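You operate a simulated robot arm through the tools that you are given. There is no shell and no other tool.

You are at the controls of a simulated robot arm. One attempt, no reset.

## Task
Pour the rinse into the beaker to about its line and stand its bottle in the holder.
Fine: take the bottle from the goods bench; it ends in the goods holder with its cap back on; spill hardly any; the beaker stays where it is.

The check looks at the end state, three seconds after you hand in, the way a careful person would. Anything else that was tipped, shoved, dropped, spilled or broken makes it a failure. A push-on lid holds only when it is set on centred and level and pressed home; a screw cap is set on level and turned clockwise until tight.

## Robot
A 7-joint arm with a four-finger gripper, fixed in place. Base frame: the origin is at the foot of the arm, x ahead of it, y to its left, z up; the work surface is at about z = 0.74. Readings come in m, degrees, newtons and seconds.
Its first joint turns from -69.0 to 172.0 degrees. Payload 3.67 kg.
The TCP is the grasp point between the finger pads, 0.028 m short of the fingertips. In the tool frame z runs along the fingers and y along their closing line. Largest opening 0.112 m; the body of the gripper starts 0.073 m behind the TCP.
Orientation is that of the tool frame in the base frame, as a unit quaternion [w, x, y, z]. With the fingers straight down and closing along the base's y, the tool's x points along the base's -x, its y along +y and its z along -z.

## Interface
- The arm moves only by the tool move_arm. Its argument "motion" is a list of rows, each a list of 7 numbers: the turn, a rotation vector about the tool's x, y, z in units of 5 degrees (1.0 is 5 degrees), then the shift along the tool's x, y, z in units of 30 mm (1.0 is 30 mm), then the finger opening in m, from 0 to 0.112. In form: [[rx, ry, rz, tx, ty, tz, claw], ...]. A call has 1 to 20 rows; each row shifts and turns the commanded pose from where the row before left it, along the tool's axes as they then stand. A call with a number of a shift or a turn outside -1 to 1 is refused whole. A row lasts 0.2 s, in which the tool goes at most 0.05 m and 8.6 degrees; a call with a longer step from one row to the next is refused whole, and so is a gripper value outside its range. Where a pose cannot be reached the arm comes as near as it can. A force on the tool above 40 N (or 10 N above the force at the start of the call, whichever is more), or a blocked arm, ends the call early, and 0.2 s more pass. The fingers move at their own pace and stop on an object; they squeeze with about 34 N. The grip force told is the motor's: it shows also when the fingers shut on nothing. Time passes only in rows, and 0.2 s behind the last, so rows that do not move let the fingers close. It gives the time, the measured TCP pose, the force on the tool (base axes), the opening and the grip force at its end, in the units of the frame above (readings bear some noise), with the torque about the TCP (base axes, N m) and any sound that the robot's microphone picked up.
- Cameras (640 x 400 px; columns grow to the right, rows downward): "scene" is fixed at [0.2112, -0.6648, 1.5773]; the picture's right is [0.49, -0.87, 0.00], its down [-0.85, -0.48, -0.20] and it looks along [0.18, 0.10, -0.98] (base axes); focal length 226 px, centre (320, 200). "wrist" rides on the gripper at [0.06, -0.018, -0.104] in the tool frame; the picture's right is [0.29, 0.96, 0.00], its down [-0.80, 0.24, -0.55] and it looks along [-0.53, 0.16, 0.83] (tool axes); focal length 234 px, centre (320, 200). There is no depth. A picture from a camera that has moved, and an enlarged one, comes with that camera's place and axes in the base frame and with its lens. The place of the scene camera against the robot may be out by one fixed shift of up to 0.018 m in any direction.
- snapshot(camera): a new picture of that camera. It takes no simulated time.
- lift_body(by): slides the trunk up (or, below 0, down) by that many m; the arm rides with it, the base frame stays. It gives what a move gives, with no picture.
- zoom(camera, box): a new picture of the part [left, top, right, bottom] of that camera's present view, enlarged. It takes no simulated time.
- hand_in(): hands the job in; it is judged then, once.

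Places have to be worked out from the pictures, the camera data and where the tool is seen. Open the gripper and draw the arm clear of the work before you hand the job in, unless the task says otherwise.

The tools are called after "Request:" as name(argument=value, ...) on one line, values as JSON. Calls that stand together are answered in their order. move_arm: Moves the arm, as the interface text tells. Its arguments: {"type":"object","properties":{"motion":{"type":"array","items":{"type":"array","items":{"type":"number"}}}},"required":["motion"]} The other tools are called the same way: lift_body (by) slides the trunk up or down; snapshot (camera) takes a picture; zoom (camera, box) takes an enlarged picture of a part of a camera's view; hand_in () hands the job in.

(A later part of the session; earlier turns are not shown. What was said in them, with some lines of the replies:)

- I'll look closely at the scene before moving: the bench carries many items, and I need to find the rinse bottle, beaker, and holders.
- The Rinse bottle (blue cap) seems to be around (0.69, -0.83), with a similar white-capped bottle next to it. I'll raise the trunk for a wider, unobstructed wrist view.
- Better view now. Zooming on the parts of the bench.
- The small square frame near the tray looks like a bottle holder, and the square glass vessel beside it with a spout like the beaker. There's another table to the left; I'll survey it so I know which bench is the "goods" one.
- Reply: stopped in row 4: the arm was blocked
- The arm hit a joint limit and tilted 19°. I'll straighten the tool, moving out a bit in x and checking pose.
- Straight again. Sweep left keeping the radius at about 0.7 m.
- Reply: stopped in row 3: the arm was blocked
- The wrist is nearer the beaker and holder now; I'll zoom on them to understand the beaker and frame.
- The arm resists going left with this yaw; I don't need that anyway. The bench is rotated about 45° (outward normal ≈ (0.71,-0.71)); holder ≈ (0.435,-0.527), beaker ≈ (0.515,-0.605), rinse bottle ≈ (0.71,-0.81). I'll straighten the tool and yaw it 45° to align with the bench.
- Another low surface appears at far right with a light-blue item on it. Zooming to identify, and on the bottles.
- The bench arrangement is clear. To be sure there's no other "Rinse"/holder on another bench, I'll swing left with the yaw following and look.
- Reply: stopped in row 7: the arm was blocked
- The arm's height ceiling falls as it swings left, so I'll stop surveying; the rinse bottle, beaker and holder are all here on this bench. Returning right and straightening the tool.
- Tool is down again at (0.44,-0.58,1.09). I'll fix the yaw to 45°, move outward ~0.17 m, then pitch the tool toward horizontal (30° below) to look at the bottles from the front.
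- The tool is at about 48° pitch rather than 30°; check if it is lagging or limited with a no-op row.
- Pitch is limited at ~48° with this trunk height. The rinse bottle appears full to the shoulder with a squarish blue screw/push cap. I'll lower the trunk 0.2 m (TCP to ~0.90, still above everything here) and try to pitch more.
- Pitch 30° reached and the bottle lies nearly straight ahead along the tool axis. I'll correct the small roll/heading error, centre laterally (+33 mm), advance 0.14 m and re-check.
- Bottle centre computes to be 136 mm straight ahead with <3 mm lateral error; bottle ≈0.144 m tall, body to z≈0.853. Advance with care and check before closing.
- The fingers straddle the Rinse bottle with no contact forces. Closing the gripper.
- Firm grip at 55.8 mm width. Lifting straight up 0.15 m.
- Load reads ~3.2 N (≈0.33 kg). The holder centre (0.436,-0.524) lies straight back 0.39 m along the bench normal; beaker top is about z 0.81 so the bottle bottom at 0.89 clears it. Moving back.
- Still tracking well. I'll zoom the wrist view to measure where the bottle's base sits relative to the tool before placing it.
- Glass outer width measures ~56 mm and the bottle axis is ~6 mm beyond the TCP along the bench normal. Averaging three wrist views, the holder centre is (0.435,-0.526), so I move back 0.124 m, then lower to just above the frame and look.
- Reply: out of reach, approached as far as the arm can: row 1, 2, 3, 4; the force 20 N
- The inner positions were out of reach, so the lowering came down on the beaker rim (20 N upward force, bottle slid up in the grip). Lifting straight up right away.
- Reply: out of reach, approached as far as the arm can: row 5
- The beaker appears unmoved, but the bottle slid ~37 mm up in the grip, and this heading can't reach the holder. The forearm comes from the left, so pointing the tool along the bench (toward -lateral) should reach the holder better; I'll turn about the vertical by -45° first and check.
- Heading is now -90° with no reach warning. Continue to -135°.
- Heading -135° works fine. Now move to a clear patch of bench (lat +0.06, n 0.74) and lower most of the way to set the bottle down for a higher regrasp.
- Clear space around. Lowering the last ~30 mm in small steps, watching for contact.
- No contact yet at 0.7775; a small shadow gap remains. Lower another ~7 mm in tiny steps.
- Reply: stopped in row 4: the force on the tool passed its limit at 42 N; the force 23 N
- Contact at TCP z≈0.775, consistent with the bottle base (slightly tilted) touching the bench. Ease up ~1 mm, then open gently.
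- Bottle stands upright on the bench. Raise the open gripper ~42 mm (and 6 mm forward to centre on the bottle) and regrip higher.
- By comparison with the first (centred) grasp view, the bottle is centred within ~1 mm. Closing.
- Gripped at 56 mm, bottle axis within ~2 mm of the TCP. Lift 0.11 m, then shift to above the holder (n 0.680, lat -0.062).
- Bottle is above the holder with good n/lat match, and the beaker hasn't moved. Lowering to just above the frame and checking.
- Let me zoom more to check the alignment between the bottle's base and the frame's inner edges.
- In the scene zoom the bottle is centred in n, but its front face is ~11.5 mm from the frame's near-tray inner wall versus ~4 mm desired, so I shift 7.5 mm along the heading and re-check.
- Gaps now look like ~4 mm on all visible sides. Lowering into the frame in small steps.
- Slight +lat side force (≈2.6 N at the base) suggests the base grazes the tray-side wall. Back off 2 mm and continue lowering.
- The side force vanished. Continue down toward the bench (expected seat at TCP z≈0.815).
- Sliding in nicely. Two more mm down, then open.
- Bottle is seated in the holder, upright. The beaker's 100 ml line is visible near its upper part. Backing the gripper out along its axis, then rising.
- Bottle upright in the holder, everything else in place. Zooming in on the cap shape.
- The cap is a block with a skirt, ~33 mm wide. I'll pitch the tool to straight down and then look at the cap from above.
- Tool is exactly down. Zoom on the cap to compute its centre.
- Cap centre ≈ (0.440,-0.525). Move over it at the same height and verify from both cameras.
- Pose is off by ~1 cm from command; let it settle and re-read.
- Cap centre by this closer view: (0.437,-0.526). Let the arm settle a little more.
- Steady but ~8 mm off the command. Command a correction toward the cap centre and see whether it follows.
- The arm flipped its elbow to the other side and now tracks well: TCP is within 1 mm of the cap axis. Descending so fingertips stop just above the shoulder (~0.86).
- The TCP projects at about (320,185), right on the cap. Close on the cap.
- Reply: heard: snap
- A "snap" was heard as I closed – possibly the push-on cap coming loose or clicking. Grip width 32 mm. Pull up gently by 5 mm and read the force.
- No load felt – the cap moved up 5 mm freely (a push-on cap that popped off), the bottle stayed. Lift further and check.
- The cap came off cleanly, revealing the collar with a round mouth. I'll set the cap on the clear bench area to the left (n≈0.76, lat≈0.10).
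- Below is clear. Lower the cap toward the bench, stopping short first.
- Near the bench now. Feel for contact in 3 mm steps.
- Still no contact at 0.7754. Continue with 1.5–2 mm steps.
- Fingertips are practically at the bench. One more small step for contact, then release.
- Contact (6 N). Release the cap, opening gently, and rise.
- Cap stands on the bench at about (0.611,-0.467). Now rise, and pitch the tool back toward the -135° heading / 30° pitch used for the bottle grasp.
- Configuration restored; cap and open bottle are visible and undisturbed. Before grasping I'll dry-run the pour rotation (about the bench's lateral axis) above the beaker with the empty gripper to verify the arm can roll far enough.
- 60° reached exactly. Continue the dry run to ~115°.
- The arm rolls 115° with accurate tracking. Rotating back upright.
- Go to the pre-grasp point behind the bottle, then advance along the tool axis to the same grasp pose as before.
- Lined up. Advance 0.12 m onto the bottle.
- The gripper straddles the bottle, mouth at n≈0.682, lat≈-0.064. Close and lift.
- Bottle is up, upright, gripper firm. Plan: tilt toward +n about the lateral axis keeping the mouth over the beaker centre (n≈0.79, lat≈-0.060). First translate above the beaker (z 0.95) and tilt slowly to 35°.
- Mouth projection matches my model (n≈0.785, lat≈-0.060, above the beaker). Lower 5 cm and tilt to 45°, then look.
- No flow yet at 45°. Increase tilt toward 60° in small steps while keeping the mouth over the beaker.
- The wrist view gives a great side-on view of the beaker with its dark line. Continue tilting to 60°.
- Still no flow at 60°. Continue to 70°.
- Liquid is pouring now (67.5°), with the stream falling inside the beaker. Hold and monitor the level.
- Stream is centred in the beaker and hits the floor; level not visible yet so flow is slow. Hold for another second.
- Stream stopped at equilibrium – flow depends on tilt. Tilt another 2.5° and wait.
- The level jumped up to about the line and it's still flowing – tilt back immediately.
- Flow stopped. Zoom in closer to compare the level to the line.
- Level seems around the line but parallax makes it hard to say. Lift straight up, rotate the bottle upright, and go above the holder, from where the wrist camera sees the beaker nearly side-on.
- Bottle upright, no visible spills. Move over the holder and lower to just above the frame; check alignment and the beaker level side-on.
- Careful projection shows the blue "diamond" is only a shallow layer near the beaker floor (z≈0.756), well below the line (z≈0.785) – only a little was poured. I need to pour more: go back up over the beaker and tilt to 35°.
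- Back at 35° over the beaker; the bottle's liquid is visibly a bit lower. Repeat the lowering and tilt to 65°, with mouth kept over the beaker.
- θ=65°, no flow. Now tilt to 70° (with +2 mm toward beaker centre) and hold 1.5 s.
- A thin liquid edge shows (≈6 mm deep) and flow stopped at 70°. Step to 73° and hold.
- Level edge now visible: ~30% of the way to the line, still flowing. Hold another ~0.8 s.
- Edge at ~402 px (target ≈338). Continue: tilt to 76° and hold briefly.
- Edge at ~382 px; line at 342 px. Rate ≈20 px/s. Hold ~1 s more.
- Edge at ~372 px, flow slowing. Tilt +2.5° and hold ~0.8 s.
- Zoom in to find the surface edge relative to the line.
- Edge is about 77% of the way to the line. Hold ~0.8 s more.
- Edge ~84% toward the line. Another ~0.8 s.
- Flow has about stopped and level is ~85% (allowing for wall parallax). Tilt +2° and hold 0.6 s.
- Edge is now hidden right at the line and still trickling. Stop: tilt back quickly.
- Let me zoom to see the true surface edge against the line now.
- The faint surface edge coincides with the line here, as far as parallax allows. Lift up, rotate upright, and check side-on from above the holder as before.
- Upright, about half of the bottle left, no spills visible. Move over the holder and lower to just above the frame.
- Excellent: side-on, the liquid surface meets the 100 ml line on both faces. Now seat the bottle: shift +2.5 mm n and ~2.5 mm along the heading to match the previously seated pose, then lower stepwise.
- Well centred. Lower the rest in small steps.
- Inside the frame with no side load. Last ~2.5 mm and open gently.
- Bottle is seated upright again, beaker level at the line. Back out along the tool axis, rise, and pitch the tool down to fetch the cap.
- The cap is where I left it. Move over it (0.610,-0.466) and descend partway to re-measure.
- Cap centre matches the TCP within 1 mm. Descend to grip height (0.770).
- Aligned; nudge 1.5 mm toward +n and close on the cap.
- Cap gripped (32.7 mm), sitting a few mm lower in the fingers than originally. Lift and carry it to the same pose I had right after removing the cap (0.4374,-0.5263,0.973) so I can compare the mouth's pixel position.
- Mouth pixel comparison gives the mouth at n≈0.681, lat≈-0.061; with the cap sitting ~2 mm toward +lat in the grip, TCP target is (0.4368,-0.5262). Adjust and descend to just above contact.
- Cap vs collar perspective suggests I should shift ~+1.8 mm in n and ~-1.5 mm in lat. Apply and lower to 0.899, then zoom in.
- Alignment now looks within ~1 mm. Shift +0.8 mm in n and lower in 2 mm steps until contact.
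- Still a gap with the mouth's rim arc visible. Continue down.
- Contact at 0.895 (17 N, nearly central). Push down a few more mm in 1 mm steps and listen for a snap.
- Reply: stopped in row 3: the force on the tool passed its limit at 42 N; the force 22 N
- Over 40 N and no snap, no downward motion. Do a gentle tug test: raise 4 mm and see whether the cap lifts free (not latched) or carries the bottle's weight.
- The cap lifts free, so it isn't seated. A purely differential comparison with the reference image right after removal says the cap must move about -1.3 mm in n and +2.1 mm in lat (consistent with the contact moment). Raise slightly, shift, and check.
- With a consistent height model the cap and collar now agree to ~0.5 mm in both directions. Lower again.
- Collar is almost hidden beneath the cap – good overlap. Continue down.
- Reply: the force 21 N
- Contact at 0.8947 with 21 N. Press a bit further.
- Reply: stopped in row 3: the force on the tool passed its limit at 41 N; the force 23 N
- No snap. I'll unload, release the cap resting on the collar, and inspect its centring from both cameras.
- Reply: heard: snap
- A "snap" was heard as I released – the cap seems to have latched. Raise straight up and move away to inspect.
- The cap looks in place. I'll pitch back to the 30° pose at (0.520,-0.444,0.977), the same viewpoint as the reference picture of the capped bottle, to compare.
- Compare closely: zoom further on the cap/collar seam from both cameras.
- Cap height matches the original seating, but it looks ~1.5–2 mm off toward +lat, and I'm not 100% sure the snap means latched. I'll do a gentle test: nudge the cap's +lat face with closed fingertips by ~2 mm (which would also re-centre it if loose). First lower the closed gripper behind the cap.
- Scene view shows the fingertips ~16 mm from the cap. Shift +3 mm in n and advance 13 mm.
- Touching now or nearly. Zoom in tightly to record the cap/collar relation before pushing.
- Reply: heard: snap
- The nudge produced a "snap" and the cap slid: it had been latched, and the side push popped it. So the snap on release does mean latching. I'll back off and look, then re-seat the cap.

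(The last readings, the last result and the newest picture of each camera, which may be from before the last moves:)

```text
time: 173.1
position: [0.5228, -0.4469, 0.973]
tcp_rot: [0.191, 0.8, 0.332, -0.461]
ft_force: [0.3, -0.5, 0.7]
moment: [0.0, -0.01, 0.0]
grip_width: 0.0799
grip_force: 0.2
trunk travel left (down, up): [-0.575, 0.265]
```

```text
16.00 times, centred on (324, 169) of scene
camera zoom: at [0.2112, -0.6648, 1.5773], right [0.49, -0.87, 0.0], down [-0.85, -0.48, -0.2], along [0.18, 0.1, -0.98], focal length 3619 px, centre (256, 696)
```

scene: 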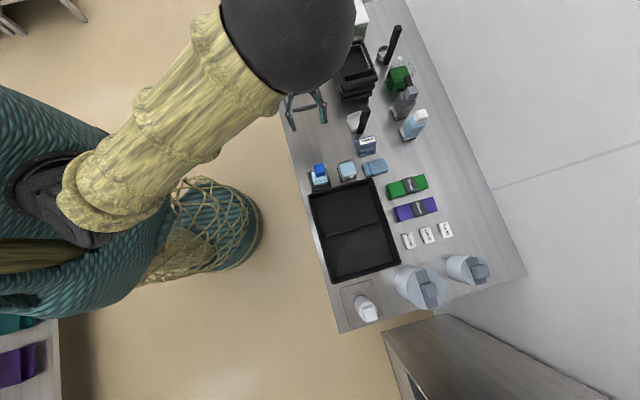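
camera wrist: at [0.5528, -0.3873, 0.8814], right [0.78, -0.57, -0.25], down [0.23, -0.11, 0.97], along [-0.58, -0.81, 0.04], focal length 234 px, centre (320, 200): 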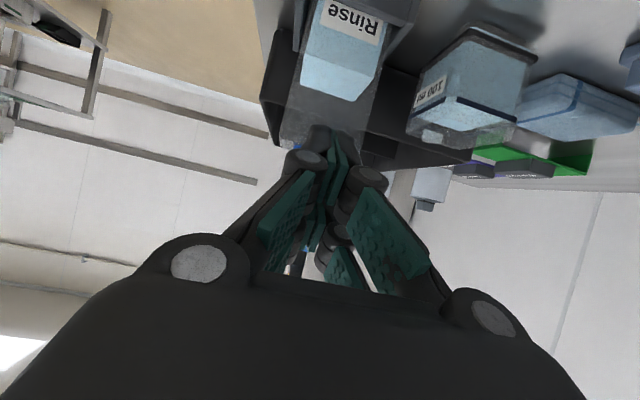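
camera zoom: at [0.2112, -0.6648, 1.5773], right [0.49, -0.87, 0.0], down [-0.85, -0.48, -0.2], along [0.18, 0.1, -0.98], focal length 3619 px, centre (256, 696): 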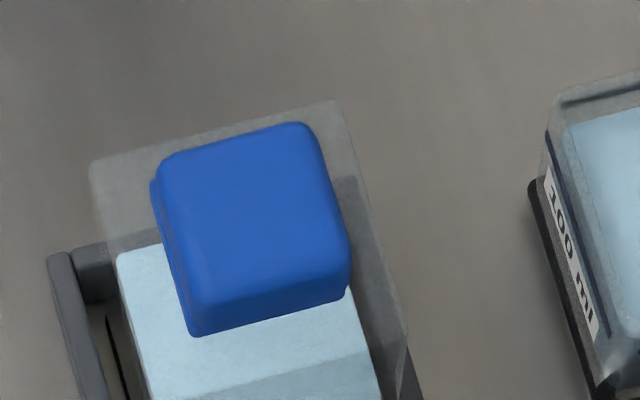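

The cap is now ~4 mm off toward -lat, resting on the collar. I'll go tool-down again, regrip it, re-centre and press. Pitch down first.

Request:
move_arm(motion=[[0, 1, 0, 0, 0, 0, 0.08], [0, 1, 0, 0, 0, 0, 0.08], [0, 1, 0, 0, 0, 0, 0.08], [0, 1, 0, 0, 0, 0, 0.08], [0, 1, 0, 0, 0, 0, 0.08], [0, 1, 0, 0, 0, 0, 0.08], [0, 1, 0, 0, 0, 0, 0.08], [0, 1, 0, 0, 0, 0, 0.08], [0, 1, 0, 0, 0, 0, 0.08], [0, 1, 0, 0, 0, 0, 0.08], [0, 1, 0, 0, 0, 0, 0.08], [0, 1, 0, 0, 0, 0, 0.08], [0, 0, 0, 0, 0, 0, 0.08], [0, 0, 0, 0, 0, 0, 0.08]])

Request:
move_arm(motion=[[0, 0, 0, -0.8, 0, 0, 0.07], [0, 0, 0, -0.9, 0, 0, 0.07], [0, 0, 0, -0.9, 0, 0, 0.07], [0, 0, 0, -0.9, 0, 0, 0.07], [0, 0, 0, -0.5, 0, 0, 0.07], [0, 0, 0, 0, 0, 0, 0.07], [0, 0, 0, 0, 0, 0, 0.07], [0, 0, 0, 0, 0, 0, 0.07]])

Request:
zoom(camera="wrist", box=[230, 50, 420, 220])

```text
time: 176.1
position: [0.5212, -0.4502, 0.9759]
tcp_rot: [-0.001, 0.923, 0.384, 0.003]
ft_force: [0.0, 0.7, 0.0]
moment: [0.0, -0.01, 0.01]
grip_width: 0.0803
grip_force: 0.1
trunk travel left (down, up): [-0.575, 0.265]
```

```text
time: 177.9
position: [0.4375, -0.5347, 0.9756]
tcp_rot: [-0.003, 0.924, 0.384, 0.001]
ft_force: [-0.1, -0.1, 0.1]
moment: [-0.01, 0.01, -0.01]
grip_width: 0.07
grip_force: 0.0
trunk travel left (down, up): [-0.575, 0.265]
```

```text
2.35 times, centred on (325, 135) of wrist
camera zoom: at [0.4685, -0.4796, 1.0792], right [0.88, -0.47, 0.0], down [-0.39, -0.74, 0.55], along [-0.26, -0.48, -0.84], focal length 551 px, centre (308, 353)
```

zoom: 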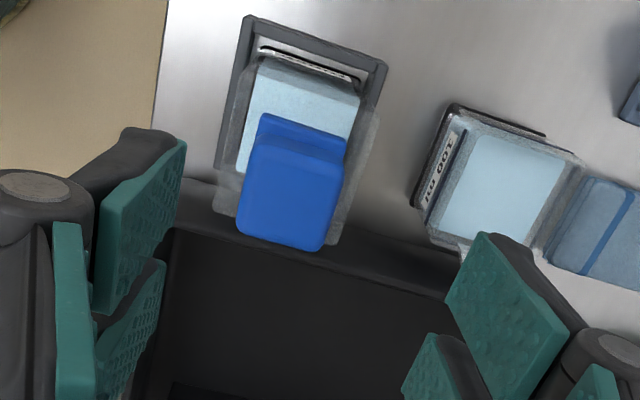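

Cap centre now ≈ n 0.681, lat -0.067. Align, descend to 0.8925 and close on the cap only (fingertips at collar-top level).

Request:
move_arm(motion=[[0, 0, 0, 0.05, -0.213, 0, 0.07], [0, 0, 0, 0, 0, 0.8, 0.07], [0, 0, 0, 0, 0, 0.9, 0.07], [0, 0, 0, 0, 0, 0.7, 0.07], [0, 0, 0, 0, 0, 0.3, 0.07], [0, 0, 0, 0, 0, 0, 0.07], [0, 0, 0, 0, 0, 0, 0.07]])

Request:
zoom(camera="wrist", box=[250, 80, 400, 220])

```text
time: 179.5
position: [0.4347, -0.5277, 0.8938]
tcp_rot: [0.0, 0.923, 0.384, 0.001]
ft_force: [-0.2, -0.2, -0.4]
moment: [0.03, 0.03, -0.02]
grip_width: 0.0703
grip_force: 0.1
trunk travel left (down, up): [-0.575, 0.265]
```

```text
2.86 times, centred on (325, 150) of wrist
camera zoom: at [0.4646, -0.4722, 0.9973], right [0.88, -0.47, 0.0], down [-0.39, -0.73, 0.55], along [-0.26, -0.49, -0.83], focal length 669 px, centre (306, 343)
```

zoom: 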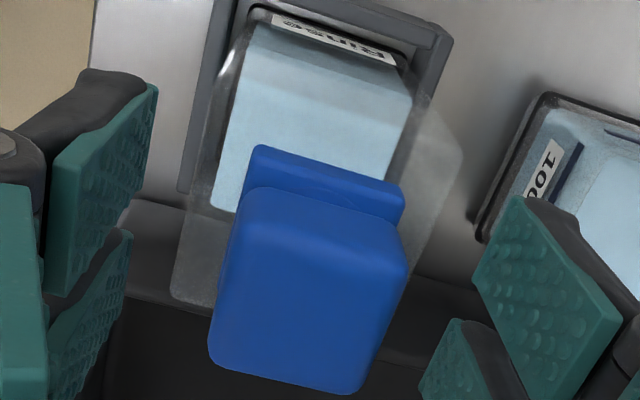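

The mouth's arc is visible, confirming the ~3.5 mm offset. Close on the cap.

Request:
move_arm(motion=[[0, 0, 0, 0, 0, 0, 0.05], [0, 0, 0, 0, 0, 0, 0.038], [0, 0, 0, 0, 0, 0, 0.02], [0, 0, 0, 0, 0, 0, 0.02], [0, 0, 0, 0, 0, 0, 0.02]])

Request:
zoom(camera="wrist", box=[270, 100, 380, 200])

```text
time: 180.7
position: [0.4338, -0.5267, 0.8929]
tcp_rot: [0.0, 0.923, 0.384, 0.0]
ft_force: [-1.0, 0.6, -0.5]
moment: [-0.03, 0.02, 0.04]
grip_width: 0.0325
grip_force: 34.1
trunk travel left (down, up): [-0.575, 0.265]
```

```text
4.00 times, centred on (325, 150) of wrist
camera zoom: at [0.4645, -0.4714, 0.9977], right [0.88, -0.47, 0.0], down [-0.39, -0.73, 0.55], along [-0.26, -0.49, -0.83], focal length 937 px, centre (300, 400)
```

zoom: 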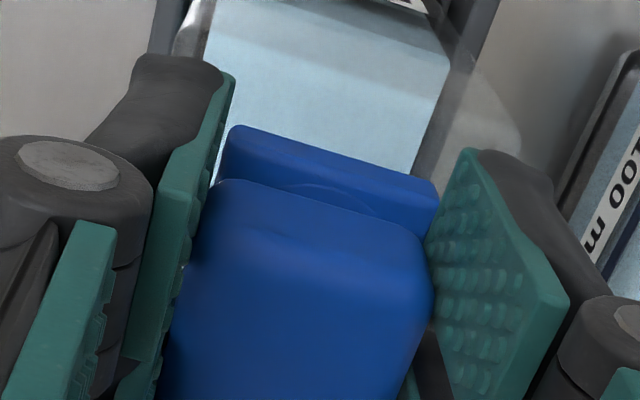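

No snap on closing (it was loose). In these views the cap needs ≈ +2.9 mm in lat to be centred on the collar. Raise 3 mm, shift, and re-check before pressing.

Request:
move_arm(motion=[[0, 0, 0, 0, 0, -0.1, 0.02], [0, 0, 0, 0.097, 0.01, 0, 0.02], [0, 0, 0, 0, 0, 0, 0.02], [0, 0, 0, 0, 0, 0, 0.02]])

Request:
zoom(camera="wrist", box=[270, 100, 380, 200])

```text
time: 181.7
position: [0.4371, -0.5252, 0.8972]
tcp_rot: [0.0, 0.924, 0.383, 0.001]
ft_force: [0.2, -0.2, -0.9]
moment: [0.03, -0.02, 0.01]
grip_width: 0.0327
grip_force: 34.6
trunk travel left (down, up): [-0.575, 0.265]
```

```text
4.00 times, centred on (325, 150) of wrist
camera zoom: at [0.4668, -0.4691, 1.0009], right [0.88, -0.47, 0.0], down [-0.39, -0.73, 0.55], along [-0.26, -0.49, -0.83], focal length 937 px, centre (300, 400)
```

zoom: 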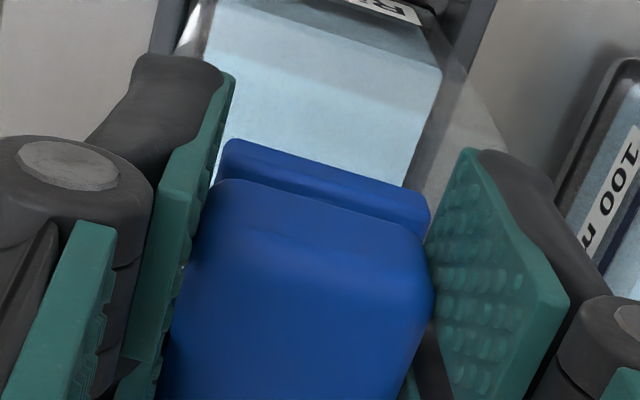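

Looks within ~0.5 mm of centre. Lower and press.

Request:
move_arm(motion=[[0, 0, 0, 0, 0, 0.06, 0.02], [0, 0, 0, 0, 0, 0.06, 0.02], [0, 0, 0, 0, 0, 0.04, 0.02], [0, 0, 0, 0, 0, 0, 0.02]])

Request:
zoom(camera="wrist", box=[270, 100, 380, 200])

```text
time: 182.7
position: [0.4369, -0.5224, 0.8939]
tcp_rot: [0.0, 0.923, 0.384, 0.001]
ft_force: [2.2, -1.3, 13.1]
moment: [-0.07, 0.05, 0.01]
grip_width: 0.0326
grip_force: 33.6
trunk travel left (down, up): [-0.575, 0.265]
```

```text
4.00 times, centred on (325, 150) of wrist
camera zoom: at [0.4667, -0.4681, 0.9971], right [0.88, -0.47, 0.0], down [-0.39, -0.73, 0.55], along [-0.26, -0.49, -0.83], focal length 937 px, centre (300, 400)
```

zoom: 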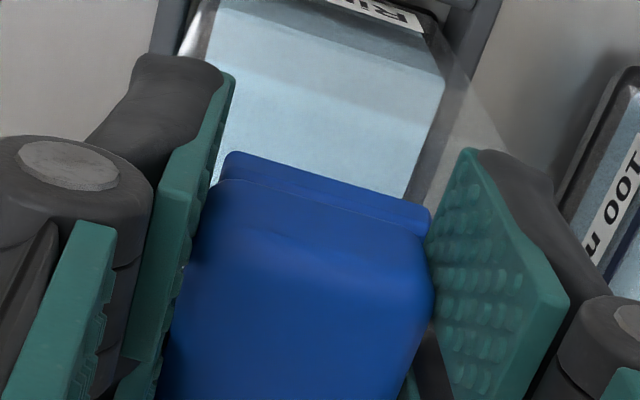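

Pressing drifts the tool ~1.5 mm toward +lat. Back off, pre-compensate -1.3 mm, and press again.

Request:
move_arm(motion=[[0, 0, 0, 0, 0, -0.1, 0.02], [0, 0, 0, -0.045, 0, 0, 0.02], [0, 0, 0, 0, 0, 0.06, 0.02], [0, 0, 0, 0, 0, 0.05, 0.02], [0, 0, 0, 0, 0, 0, 0.02]])

Request:
zoom(camera="wrist", box=[270, 100, 380, 200])

```text
time: 183.9
position: [0.4362, -0.5254, 0.8922]
tcp_rot: [0.001, 0.924, 0.383, 0.001]
ft_force: [0.2, -2.3, 9.3]
moment: [-0.08, 0.0, -0.02]
grip_width: 0.0329
grip_force: 34.5
trunk travel left (down, up): [-0.575, 0.265]
```

```text
4.00 times, centred on (325, 150) of wrist
camera zoom: at [0.4656, -0.4694, 0.9972], right [0.88, -0.47, 0.0], down [-0.39, -0.73, 0.55], along [-0.26, -0.49, -0.83], focal length 937 px, centre (300, 400)
```

zoom: 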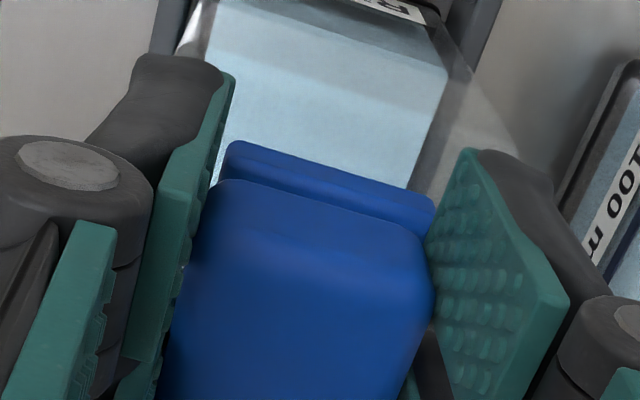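

Now at contact with the collar strip ~right for a centred cap. Press harder (~30 N).

Request:
move_arm(motion=[[0, 0, 0, 0, 0, 0.035, 0.02], [0, 0, 0, 0, 0, 0, 0.02]])

Request:
zoom(camera="wrist", box=[270, 100, 380, 200])

```text
time: 184.5
position: [0.4347, -0.5245, 0.8916]
tcp_rot: [0.001, 0.923, 0.384, 0.002]
ft_force: [3.1, -3.5, 23.1]
moment: [-0.19, -0.03, 0.0]
grip_width: 0.0325
grip_force: 34.1
trunk travel left (down, up): [-0.575, 0.265]
```

```text
4.00 times, centred on (325, 150) of wrist
camera zoom: at [0.4649, -0.4688, 0.9969], right [0.88, -0.47, 0.0], down [-0.39, -0.73, 0.55], along [-0.26, -0.49, -0.83], focal length 937 px, centre (300, 400)
```

zoom: 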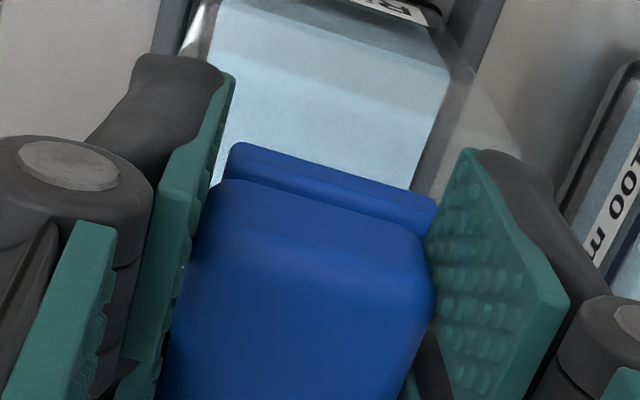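

Pressing force acts at the cap's centre, though fingertips may also be touching the collar. Unload slightly, release, and listen.

Request:
move_arm(motion=[[0, 0, 0, 0, 0, -0.03, 0.02], [0, 0, 0, 0, 0, 0, 0.034], [0, 0, 0, 0, 0, 0, 0.038], [0, 0, 0, 0, 0, 0, 0.05], [0, 0, 0, 0, 0, 0, 0.07], [0, 0, 0, 0, 0, 0, 0.07]])

Request:
zoom(camera="wrist", box=[250, 80, 400, 220])

```text
time: 185.9
position: [0.4349, -0.5243, 0.8926]
tcp_rot: [-0.001, 0.923, 0.384, 0.001]
ft_force: [0.1, 0.3, 0.1]
moment: [0.0, 0.02, -0.02]
grip_width: 0.0701
grip_force: 0.0
trunk travel left (down, up): [-0.575, 0.265]
```

```text
2.86 times, centred on (325, 150) of wrist
camera zoom: at [0.4656, -0.4697, 0.996], right [0.88, -0.47, 0.0], down [-0.39, -0.73, 0.55], along [-0.26, -0.49, -0.83], focal length 669 px, centre (306, 343)
```

zoom: 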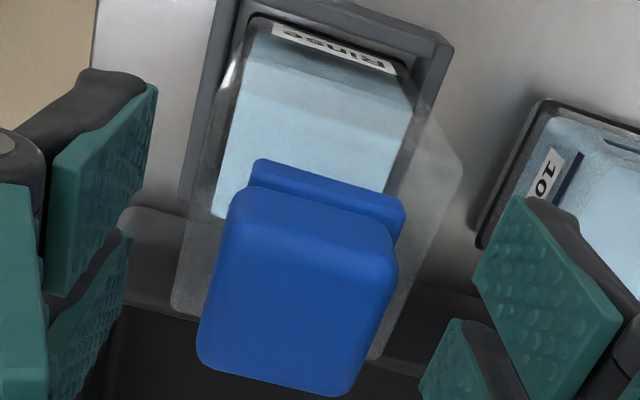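

No snap this time; the cap ended ~2.5–3 mm off toward -n (tool n was 0.678 vs the bottle's 0.681). Raise the open fingers ~6 mm so the tips clear the collar, regrip, then correct n.

Request:
move_arm(motion=[[0, 0, 0, 0, 0, -0.2, 0.07], [0, 0, 0, 0, 0, 0, 0.05], [0, 0, 0, 0, 0, 0, 0.038], [0, 0, 0, 0, 0, 0, 0.02], [0, 0, 0, 0, 0, 0, 0.02], [0, 0, 0, 0, 0, 0, 0.02]])

Request:
zoom(camera="wrist", box=[270, 100, 380, 200])

```text
time: 187.3
position: [0.4357, -0.5242, 0.8975]
tcp_rot: [-0.001, 0.923, 0.384, 0.001]
ft_force: [0.4, -0.5, -0.8]
moment: [-0.02, -0.01, 0.01]
grip_width: 0.0326
grip_force: 34.2
trunk travel left (down, up): [-0.575, 0.265]
```

```text
4.00 times, centred on (325, 150) of wrist
camera zoom: at [0.4656, -0.4695, 1.002], right [0.88, -0.47, 0.0], down [-0.39, -0.73, 0.55], along [-0.26, -0.49, -0.83], focal length 937 px, centre (300, 400)
```

zoom: 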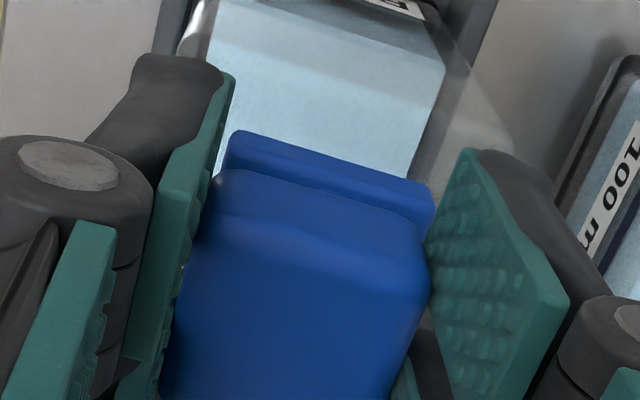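

Gripped with tips clear of the collar; alignment reads within ~0.5 mm in both axes. Press down now in small steps.

Request:
move_arm(motion=[[0, 0, 0, 0, 0, 0.04, 0.02], [0, 0, 0, 0, 0, 0.03, 0.02], [0, 0, 0, 0, 0, 0, 0.02]])

Request:
zoom(camera="wrist", box=[270, 100, 380, 200])

```text
time: 188.1
position: [0.4355, -0.524, 0.8965]
tcp_rot: [0.001, 0.924, 0.383, 0.001]
ft_force: [3.7, -3.2, 22.1]
moment: [-0.16, -0.11, 0.01]
grip_width: 0.0328
grip_force: 34.0
trunk travel left (down, up): [-0.575, 0.265]
```

```text
4.00 times, centred on (325, 150) of wrist
camera zoom: at [0.4648, -0.4689, 1.0014], right [0.88, -0.47, 0.0], down [-0.39, -0.73, 0.55], along [-0.26, -0.49, -0.83], focal length 937 px, centre (300, 400)
```

zoom: 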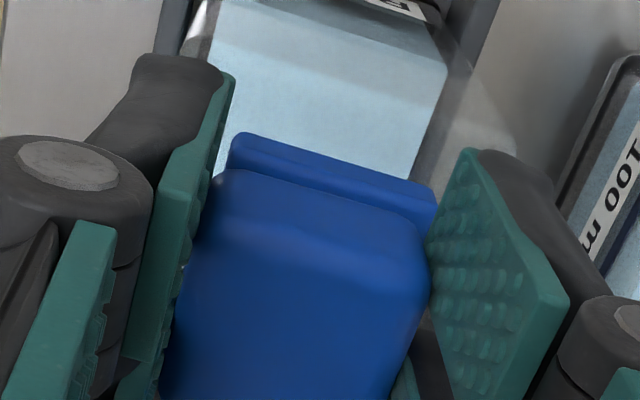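

No latch at 22 N here. I'll mimic the successful seating more closely: shift +1.2 mm lat and +0.6 mm n, press to ~40 N, then unload and release.

Request:
move_arm(motion=[[0, 0, 0, 0, 0, -0.1, 0.02], [0, 0, 0, 0.04, 0.02, 0, 0.02], [0, 0, 0, 0, 0, 0.06, 0.02], [0, 0, 0, 0, 0, 0.05, 0.02], [0, 0, 0, 0, 0, 0, 0.02]])

Request:
zoom(camera="wrist", box=[270, 100, 380, 200])

```text
time: 189.3
position: [0.4353, -0.5226, 0.8971]
tcp_rot: [0.0, 0.924, 0.383, 0.001]
ft_force: [-1.4, -4.9, 22.2]
moment: [-0.28, 0.1, 0.0]
grip_width: 0.0329
grip_force: 34.4
trunk travel left (down, up): [-0.575, 0.265]
```

```text
4.00 times, centred on (325, 150) of wrist
camera zoom: at [0.4655, -0.4685, 1.0013], right [0.88, -0.47, 0.0], down [-0.4, -0.73, 0.55], along [-0.26, -0.49, -0.83], focal length 937 px, centre (300, 400)
```

zoom: 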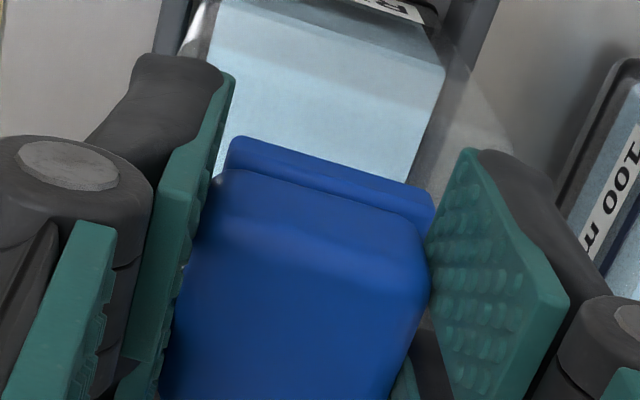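

Press further to ~35–40 N and then release.

Request:
move_arm(motion=[[0, 0, 0, 0, 0, 0.035, 0.02], [0, 0, 0, 0, 0, 0, 0.02]])

Request:
move_arm(motion=[[0, 0, 0, 0, 0, -0.03, 0.02], [0, 0, 0, 0, 0, 0, 0.034], [0, 0, 0, 0, 0, 0, 0.038], [0, 0, 0, 0, 0, 0, 0.05], [0, 0, 0, 0, 0, 0, 0.07], [0, 0, 0, 0, 0, 0, 0.07]])

Request:
zoom(camera="wrist", box=[250, 80, 400, 220])

```text
time: 189.9
position: [0.4362, -0.5234, 0.8967]
tcp_rot: [0.001, 0.923, 0.384, 0.002]
ft_force: [-0.1, -6.1, 40.3]
moment: [-0.32, 0.09, 0.03]
grip_width: 0.0327
grip_force: 33.8
trunk travel left (down, up): [-0.575, 0.265]
```

```text
time: 191.3
position: [0.4364, -0.5241, 0.8957]
tcp_rot: [0.0, 0.924, 0.383, 0.0]
ft_force: [-0.2, 0.1, -0.4]
moment: [0.01, 0.03, 0.02]
grip_width: 0.0702
grip_force: 0.1
trunk travel left (down, up): [-0.575, 0.265]
```

```text
2.86 times, centred on (325, 150) of wrist
camera zoom: at [0.4664, -0.469, 0.9993], right [0.88, -0.47, 0.0], down [-0.39, -0.73, 0.55], along [-0.26, -0.49, -0.83], focal length 669 px, centre (306, 343)
```

zoom: 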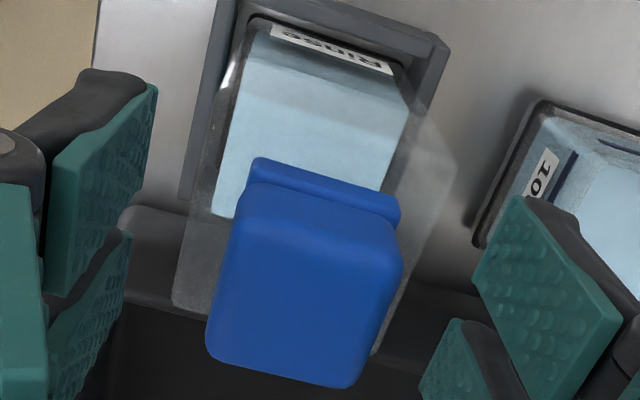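

No snap. Versus the latched view, lat now matches but the cap is ~1.6 mm toward -n. Regrip, raise 2 mm, shift +2 mm in n, and check.

Request:
move_arm(motion=[[0, 0, 0, 0, 0, -0.05, 0.05], [0, 0, 0, 0, 0, 0, 0.038], [0, 0, 0, 0, 0, 0, 0.02], [0, 0, 0, 0, 0, 0, 0.02], [0, 0, 0, 0, 0, -0.08, 0.02], [0, 0, 0, 0, 0.07, 0, 0.02], [0, 0, 0, 0, 0, 0, 0.02], [0, 0, 0, 0, 0, 0, 0.02]])

Request:
zoom(camera="wrist", box=[270, 100, 380, 200])

```text
time: 193.1
position: [0.4378, -0.5245, 0.8998]
tcp_rot: [0.0, 0.924, 0.383, 0.001]
ft_force: [0.2, -0.3, 0.4]
moment: [0.03, 0.02, -0.02]
grip_width: 0.0327
grip_force: 34.0
trunk travel left (down, up): [-0.575, 0.265]
```

```text
4.00 times, centred on (325, 150) of wrist
camera zoom: at [0.4687, -0.4706, 1.0035], right [0.88, -0.47, 0.0], down [-0.39, -0.73, 0.55], along [-0.26, -0.49, -0.83], focal length 937 px, centre (300, 400)
```

zoom: 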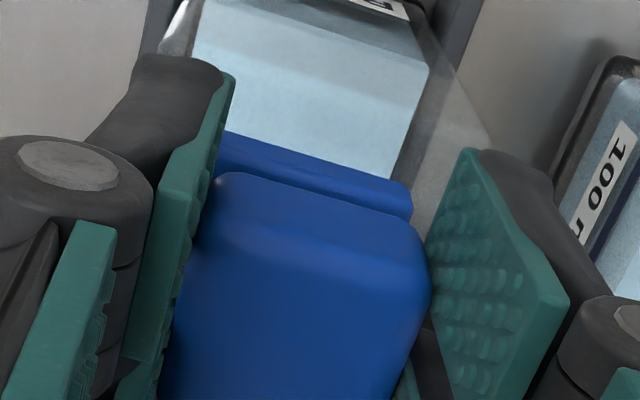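

Overshot: collar mid is now at 310 px (target ≈327). Move back -2.3 mm in n and re-check.

Request:
move_arm(motion=[[0, 0, 0, 0, -0.077, 0, 0.02], [0, 0, 0, 0, 0, 0, 0.02], [0, 0, 0, 0, 0, 0, 0.02]])

Request:
zoom(camera="wrist", box=[270, 100, 380, 200])

```text
time: 193.9
position: [0.4374, -0.5236, 0.9]
tcp_rot: [0.0, 0.923, 0.384, 0.0]
ft_force: [-0.3, -0.7, -0.2]
moment: [-0.01, -0.03, 0.0]
grip_width: 0.0327
grip_force: 34.3
trunk travel left (down, up): [-0.575, 0.265]
```

```text
4.00 times, centred on (325, 150) of wrist
camera zoom: at [0.467, -0.4692, 1.0036], right [0.88, -0.47, 0.0], down [-0.39, -0.73, 0.55], along [-0.26, -0.49, -0.83], focal length 937 px, centre (300, 400)
```

zoom: 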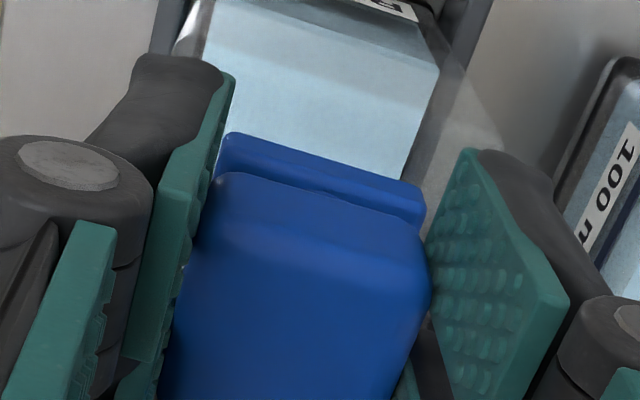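

Good: n matches the latched reference (325 vs 327), lat within ~0.8 mm. Lower and press to ~35 N.

Request:
move_arm(motion=[[0, 0, 0, 0, 0, 0.08, 0.02], [0, 0, 0, 0, 0, 0.05, 0.02], [0, 0, 0, 0, 0, 0.04, 0.02], [0, 0, 0, 0, 0, 0, 0.02]])

Request:
zoom(camera="wrist", box=[270, 100, 380, 200])

```text
time: 194.9
position: [0.4357, -0.5241, 0.8955]
tcp_rot: [0.001, 0.924, 0.383, 0.001]
ft_force: [1.9, -3.3, 19.8]
moment: [-0.11, 0.01, 0.02]
grip_width: 0.0326
grip_force: 34.4
trunk travel left (down, up): [-0.575, 0.265]
```

```text
4.00 times, centred on (325, 150) of wrist
camera zoom: at [0.4663, -0.4688, 0.9998], right [0.88, -0.47, 0.0], down [-0.39, -0.73, 0.55], along [-0.26, -0.49, -0.83], focal length 937 px, centre (300, 400)
```

zoom: 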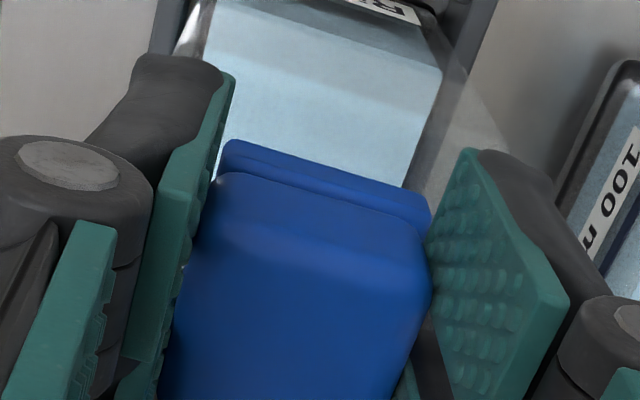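

Pressing drags the tool slightly to -n. Compensate +1 mm in n under light load, then press more.

Request:
move_arm(motion=[[0, 0, 0, 0.01, 0.04, 0, 0.02], [0, 0, 0, 0, 0, 0.03, 0.02], [0, 0, 0, 0, 0, 0, 0.02]])

Request:
zoom(camera="wrist", box=[270, 100, 380, 200])

```text
time: 195.7
position: [0.4367, -0.5225, 0.8959]
tcp_rot: [0.001, 0.923, 0.384, 0.002]
ft_force: [-2.6, -3.0, 38.0]
moment: [-0.14, 0.23, 0.03]
grip_width: 0.0328
grip_force: 34.2
trunk travel left (down, up): [-0.575, 0.265]
```

```text
4.00 times, centred on (325, 150) of wrist
camera zoom: at [0.4667, -0.4683, 0.9995], right [0.88, -0.47, 0.0], down [-0.4, -0.73, 0.55], along [-0.26, -0.49, -0.83], focal length 937 px, centre (300, 400)
```

zoom: 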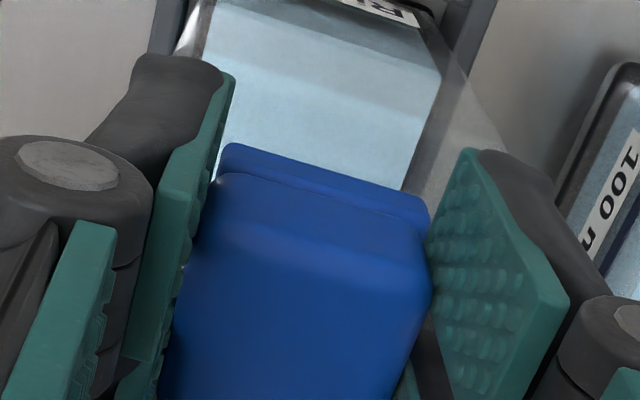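

The view now matches the earlier latched one almost exactly, at 38 N. Unload ~1 mm and release.

Request:
move_arm(motion=[[0, 0, 0, 0, 0, -0.03, 0.02], [0, 0, 0, 0, 0, 0, 0.034], [0, 0, 0, 0, 0, 0, 0.038], [0, 0, 0, 0, 0, 0, 0.05], [0, 0, 0, 0, 0, 0, 0.07], [0, 0, 0, 0, 0, 0, 0.07]])

Request:
zoom(camera="wrist", box=[250, 80, 400, 220])

```text
time: 197.1
position: [0.438, -0.525, 0.8946]
tcp_rot: [0.0, 0.924, 0.384, 0.001]
ft_force: [-0.1, 0.1, -0.7]
moment: [0.0, -0.01, -0.01]
grip_width: 0.07
grip_force: 0.1
trunk travel left (down, up): [-0.575, 0.265]
heard: snap
```

```text
2.86 times, centred on (325, 150) of wrist
camera zoom: at [0.4681, -0.4701, 0.9984], right [0.88, -0.47, 0.0], down [-0.39, -0.73, 0.55], along [-0.26, -0.49, -0.83], focal length 669 px, centre (306, 343)
```

zoom: 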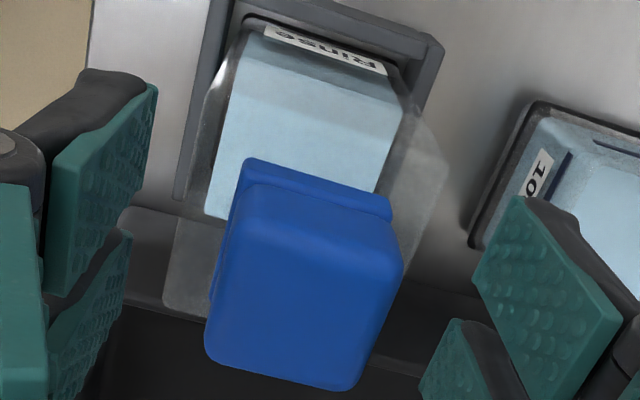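

Snap again on release, with the same look as the previous latched state (which had carried the bottle when touched). I'll leave it alone now: raise straight up and retreat.

Request:
move_arm(motion=[[0, 0, 0, 0, 0, -0.2, 0.07], [0, 0, 0, 0, 0, -0.5, 0.07], [0, 0, 0, 0, 0, -0.8, 0.07], [0, 0, 0, 0, 0, -1, 0.07], [0, 0, 0, 0, 0, -1, 0.08], [0, 0, 0, 0.9, 0.2, 0, 0.08], [0, 0, 0, 0.9, 0.2, 0, 0.08], [0, 0, 0, 0.9, 0.2, 0, 0.08], [0, 0, 0, 0.9, 0.2, 0, 0.08], [0, 0, 0, 0, 0, 0, 0.08]])

Request:
move_arm(motion=[[0, -1, 0, 0, 0, 0, 0.08], [0, -1, 0, 0, 0, 0, 0.08], [0, -1, 0, 0, 0, 0, 0.08], [0, -1, 0, 0, 0, 0, 0.08], [0, -1, 0, 0, 0, 0, 0.08], [0, -1, 0, 0, 0, 0, 0.08], [0, -1, 0, 0, 0, 0, 0.08], [0, -1, 0, 0, 0, 0, 0.08], [0, -1, 0, 0, 0, 0, 0.08], [0, -1, 0, 0, 0, 0, 0.08], [0, -1, 0, 0, 0, 0, 0.08], [0, -1, 0, 0, 0, 0, 0.08], [0, 0, 0, 0, 0, 0, 0.08]])

Request:
snapshot(camera="scene")

Request:
zoom(camera="scene", box=[312, 160, 336, 178])

Request:
zoom(camera="wrist", box=[270, 0, 480, 130])

```text
time: 199.3
position: [0.5303, -0.4639, 0.9987]
tcp_rot: [0.0, 0.924, 0.383, 0.0]
ft_force: [-0.2, -0.4, 0.5]
moment: [0.05, 0.02, 0.04]
grip_width: 0.0799
grip_force: 0.1
trunk travel left (down, up): [-0.575, 0.265]
```

```text
time: 202.1
position: [0.5308, -0.4656, 0.9989]
tcp_rot: [0.192, 0.8, 0.333, -0.461]
ft_force: [-0.5, 0.0, -0.2]
moment: [0.0, -0.02, 0.01]
grip_width: 0.0797
grip_force: 0.0
trunk travel left (down, up): [-0.575, 0.265]
```

```text
taken
```

scene: 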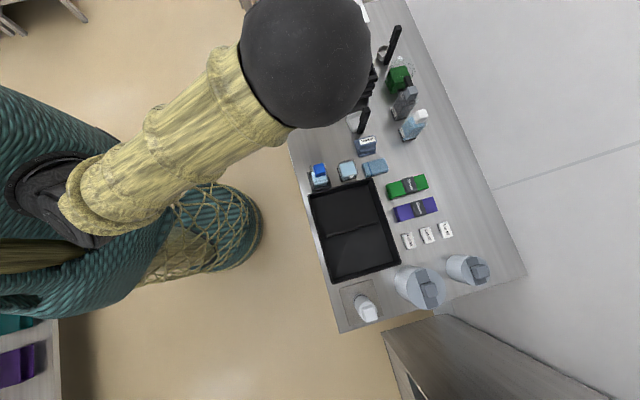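

```text
16.00 times, centred on (324, 169) of scene
camera zoom: at [0.2112, -0.6648, 1.5773], right [0.49, -0.87, 0.0], down [-0.85, -0.48, -0.2], along [0.18, 0.1, -0.98], focal length 3619 px, centre (256, 696)
```

zoom: 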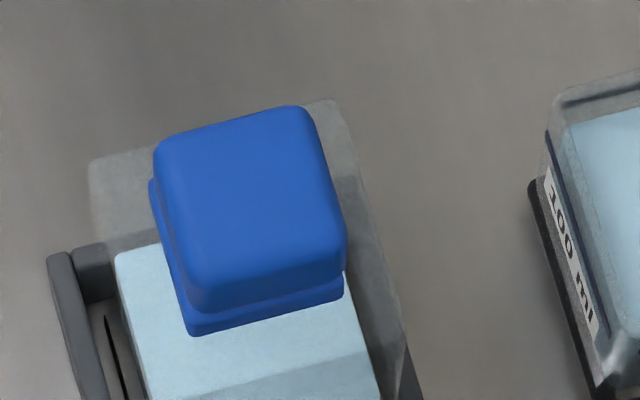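

```text
3.05 times, centred on (375, 65) of wrist
camera zoom: at [0.6038, -0.3684, 0.9992], right [0.78, -0.57, -0.25], down [0.23, -0.11, 0.97], along [-0.58, -0.81, 0.04], focal length 714 px, centre (152, 611)
```

zoom: 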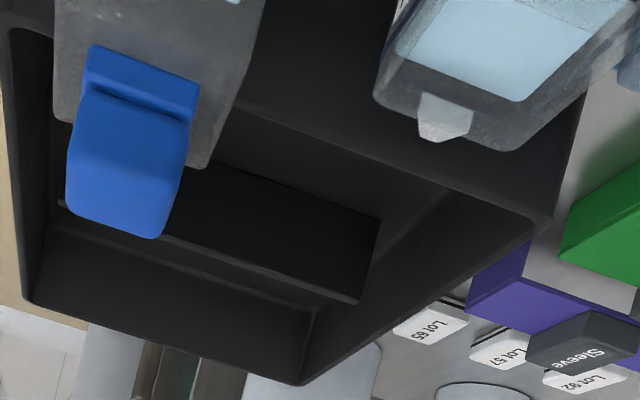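

Bottle upright in holder, cap on as in the latched state, beaker at the line and in its original place. Now draw the arm clear: open the gripper and raise the trunk.

Request:
lift_body(by=0.2)

Request:
move_arm(motion=[[0, 0, 0, 0.4, 0, -0.7, 0.112], [0, 0, 0, 0.4, 0, -0.7, 0.112], [0, 0, 0, 0.4, 0, -0.7, 0.112], [0, 0, 0, 0, 0, 0, 0.112]])

Request:
snapshot(camera="scene")

Request:
zoom(camera="scene", box=[290, 130, 400, 200])

Request:
snapshot(camera="wrist")

```text
time: 204.3
position: [0.5316, -0.4663, 1.1991]
tcp_rot: [0.192, 0.8, 0.332, -0.461]
ft_force: [-0.7, -0.4, -0.2]
moment: [-0.01, -0.02, -0.04]
grip_width: 0.0798
grip_force: 0.0
trunk travel left (down, up): [-0.775, 0.065]
```

```text
time: 205.3
position: [0.5802, -0.4145, 1.2008]
tcp_rot: [0.191, 0.801, 0.332, -0.461]
ft_force: [0.3, -0.5, -0.5]
moment: [-0.04, 0.01, 0.0]
grip_width: 0.112
grip_force: 0.0
trunk travel left (down, up): [-0.775, 0.065]
```

```text
taken
```

scene: 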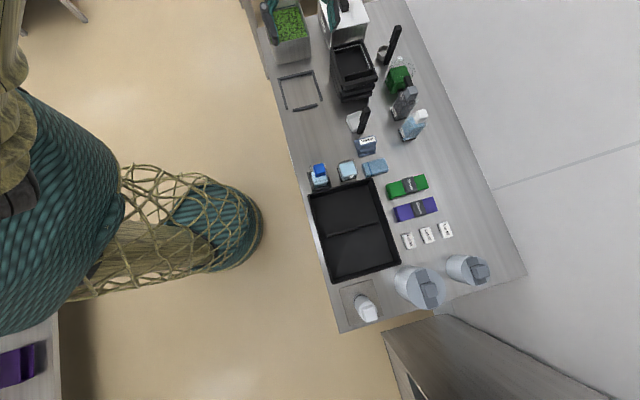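

```text
5.71 times, centred on (345, 165) of scene
camera zoom: at [0.2112, -0.6648, 1.5773], right [0.49, -0.87, 0.0], down [-0.85, -0.48, -0.2], along [0.18, 0.1, -0.98], focal length 1292 px, centre (177, 400)
```

zoom: 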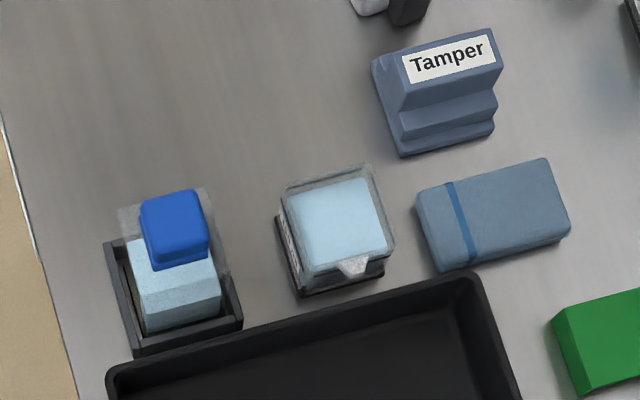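

```text
taken
camera wrist: at [0.6534, -0.3162, 1.201], right [0.78, -0.57, -0.25], down [0.23, -0.11, 0.97], along [-0.58, -0.81, 0.04], focal length 234 px, centre (320, 200)
```

wrist: 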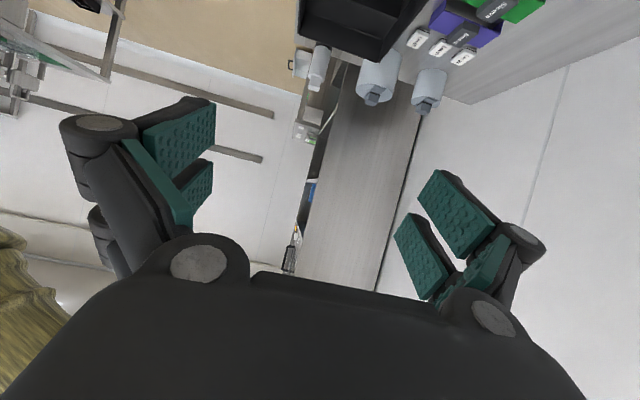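

The final scene is tidy. The bottle stands upright in the holder with its cap on and looks nearly the same as it did originally. The beaker is filled to its line and unmoved, no spills or disturbed items are visible, and the arm is clear with the gripper open. Handing in.

Request:
hand_in()

```text
The job is handed in.
```

I handed the job in. The rinse is in the beaker at its 100 ml line, and the bottle stands in the holder with its cap back on.

- **Pour:** the surface met the 100 ml line on both faces in a near side-on view. I saw no spills.
- **Beaker:** I set the bottle down on the beaker's rim once by mistake, with about 20 N, when the arm couldn't reach the holder. In the later pictures the beaker is where it started.
- **Bottle:** it is seated in the square frame beside the tray, upright, about half full.
- **Cap:** it is a push-on cap. It snapped on, then popped off when I nudged it to test it, so I set it again. The second time it snapped on when I let go, after about 38 N of pressing. I did not test it again, and it may sit 1–2 mm off centre.
- **Goods bench:** I could not survey every bench, because the arm stopped short when I swung it left. I took the bench with the Rinse bottle and the square holder to be the goods bench.

The other items on the bench look undisturbed in the last pictures. The gripper is open and the arm is clear of the work.
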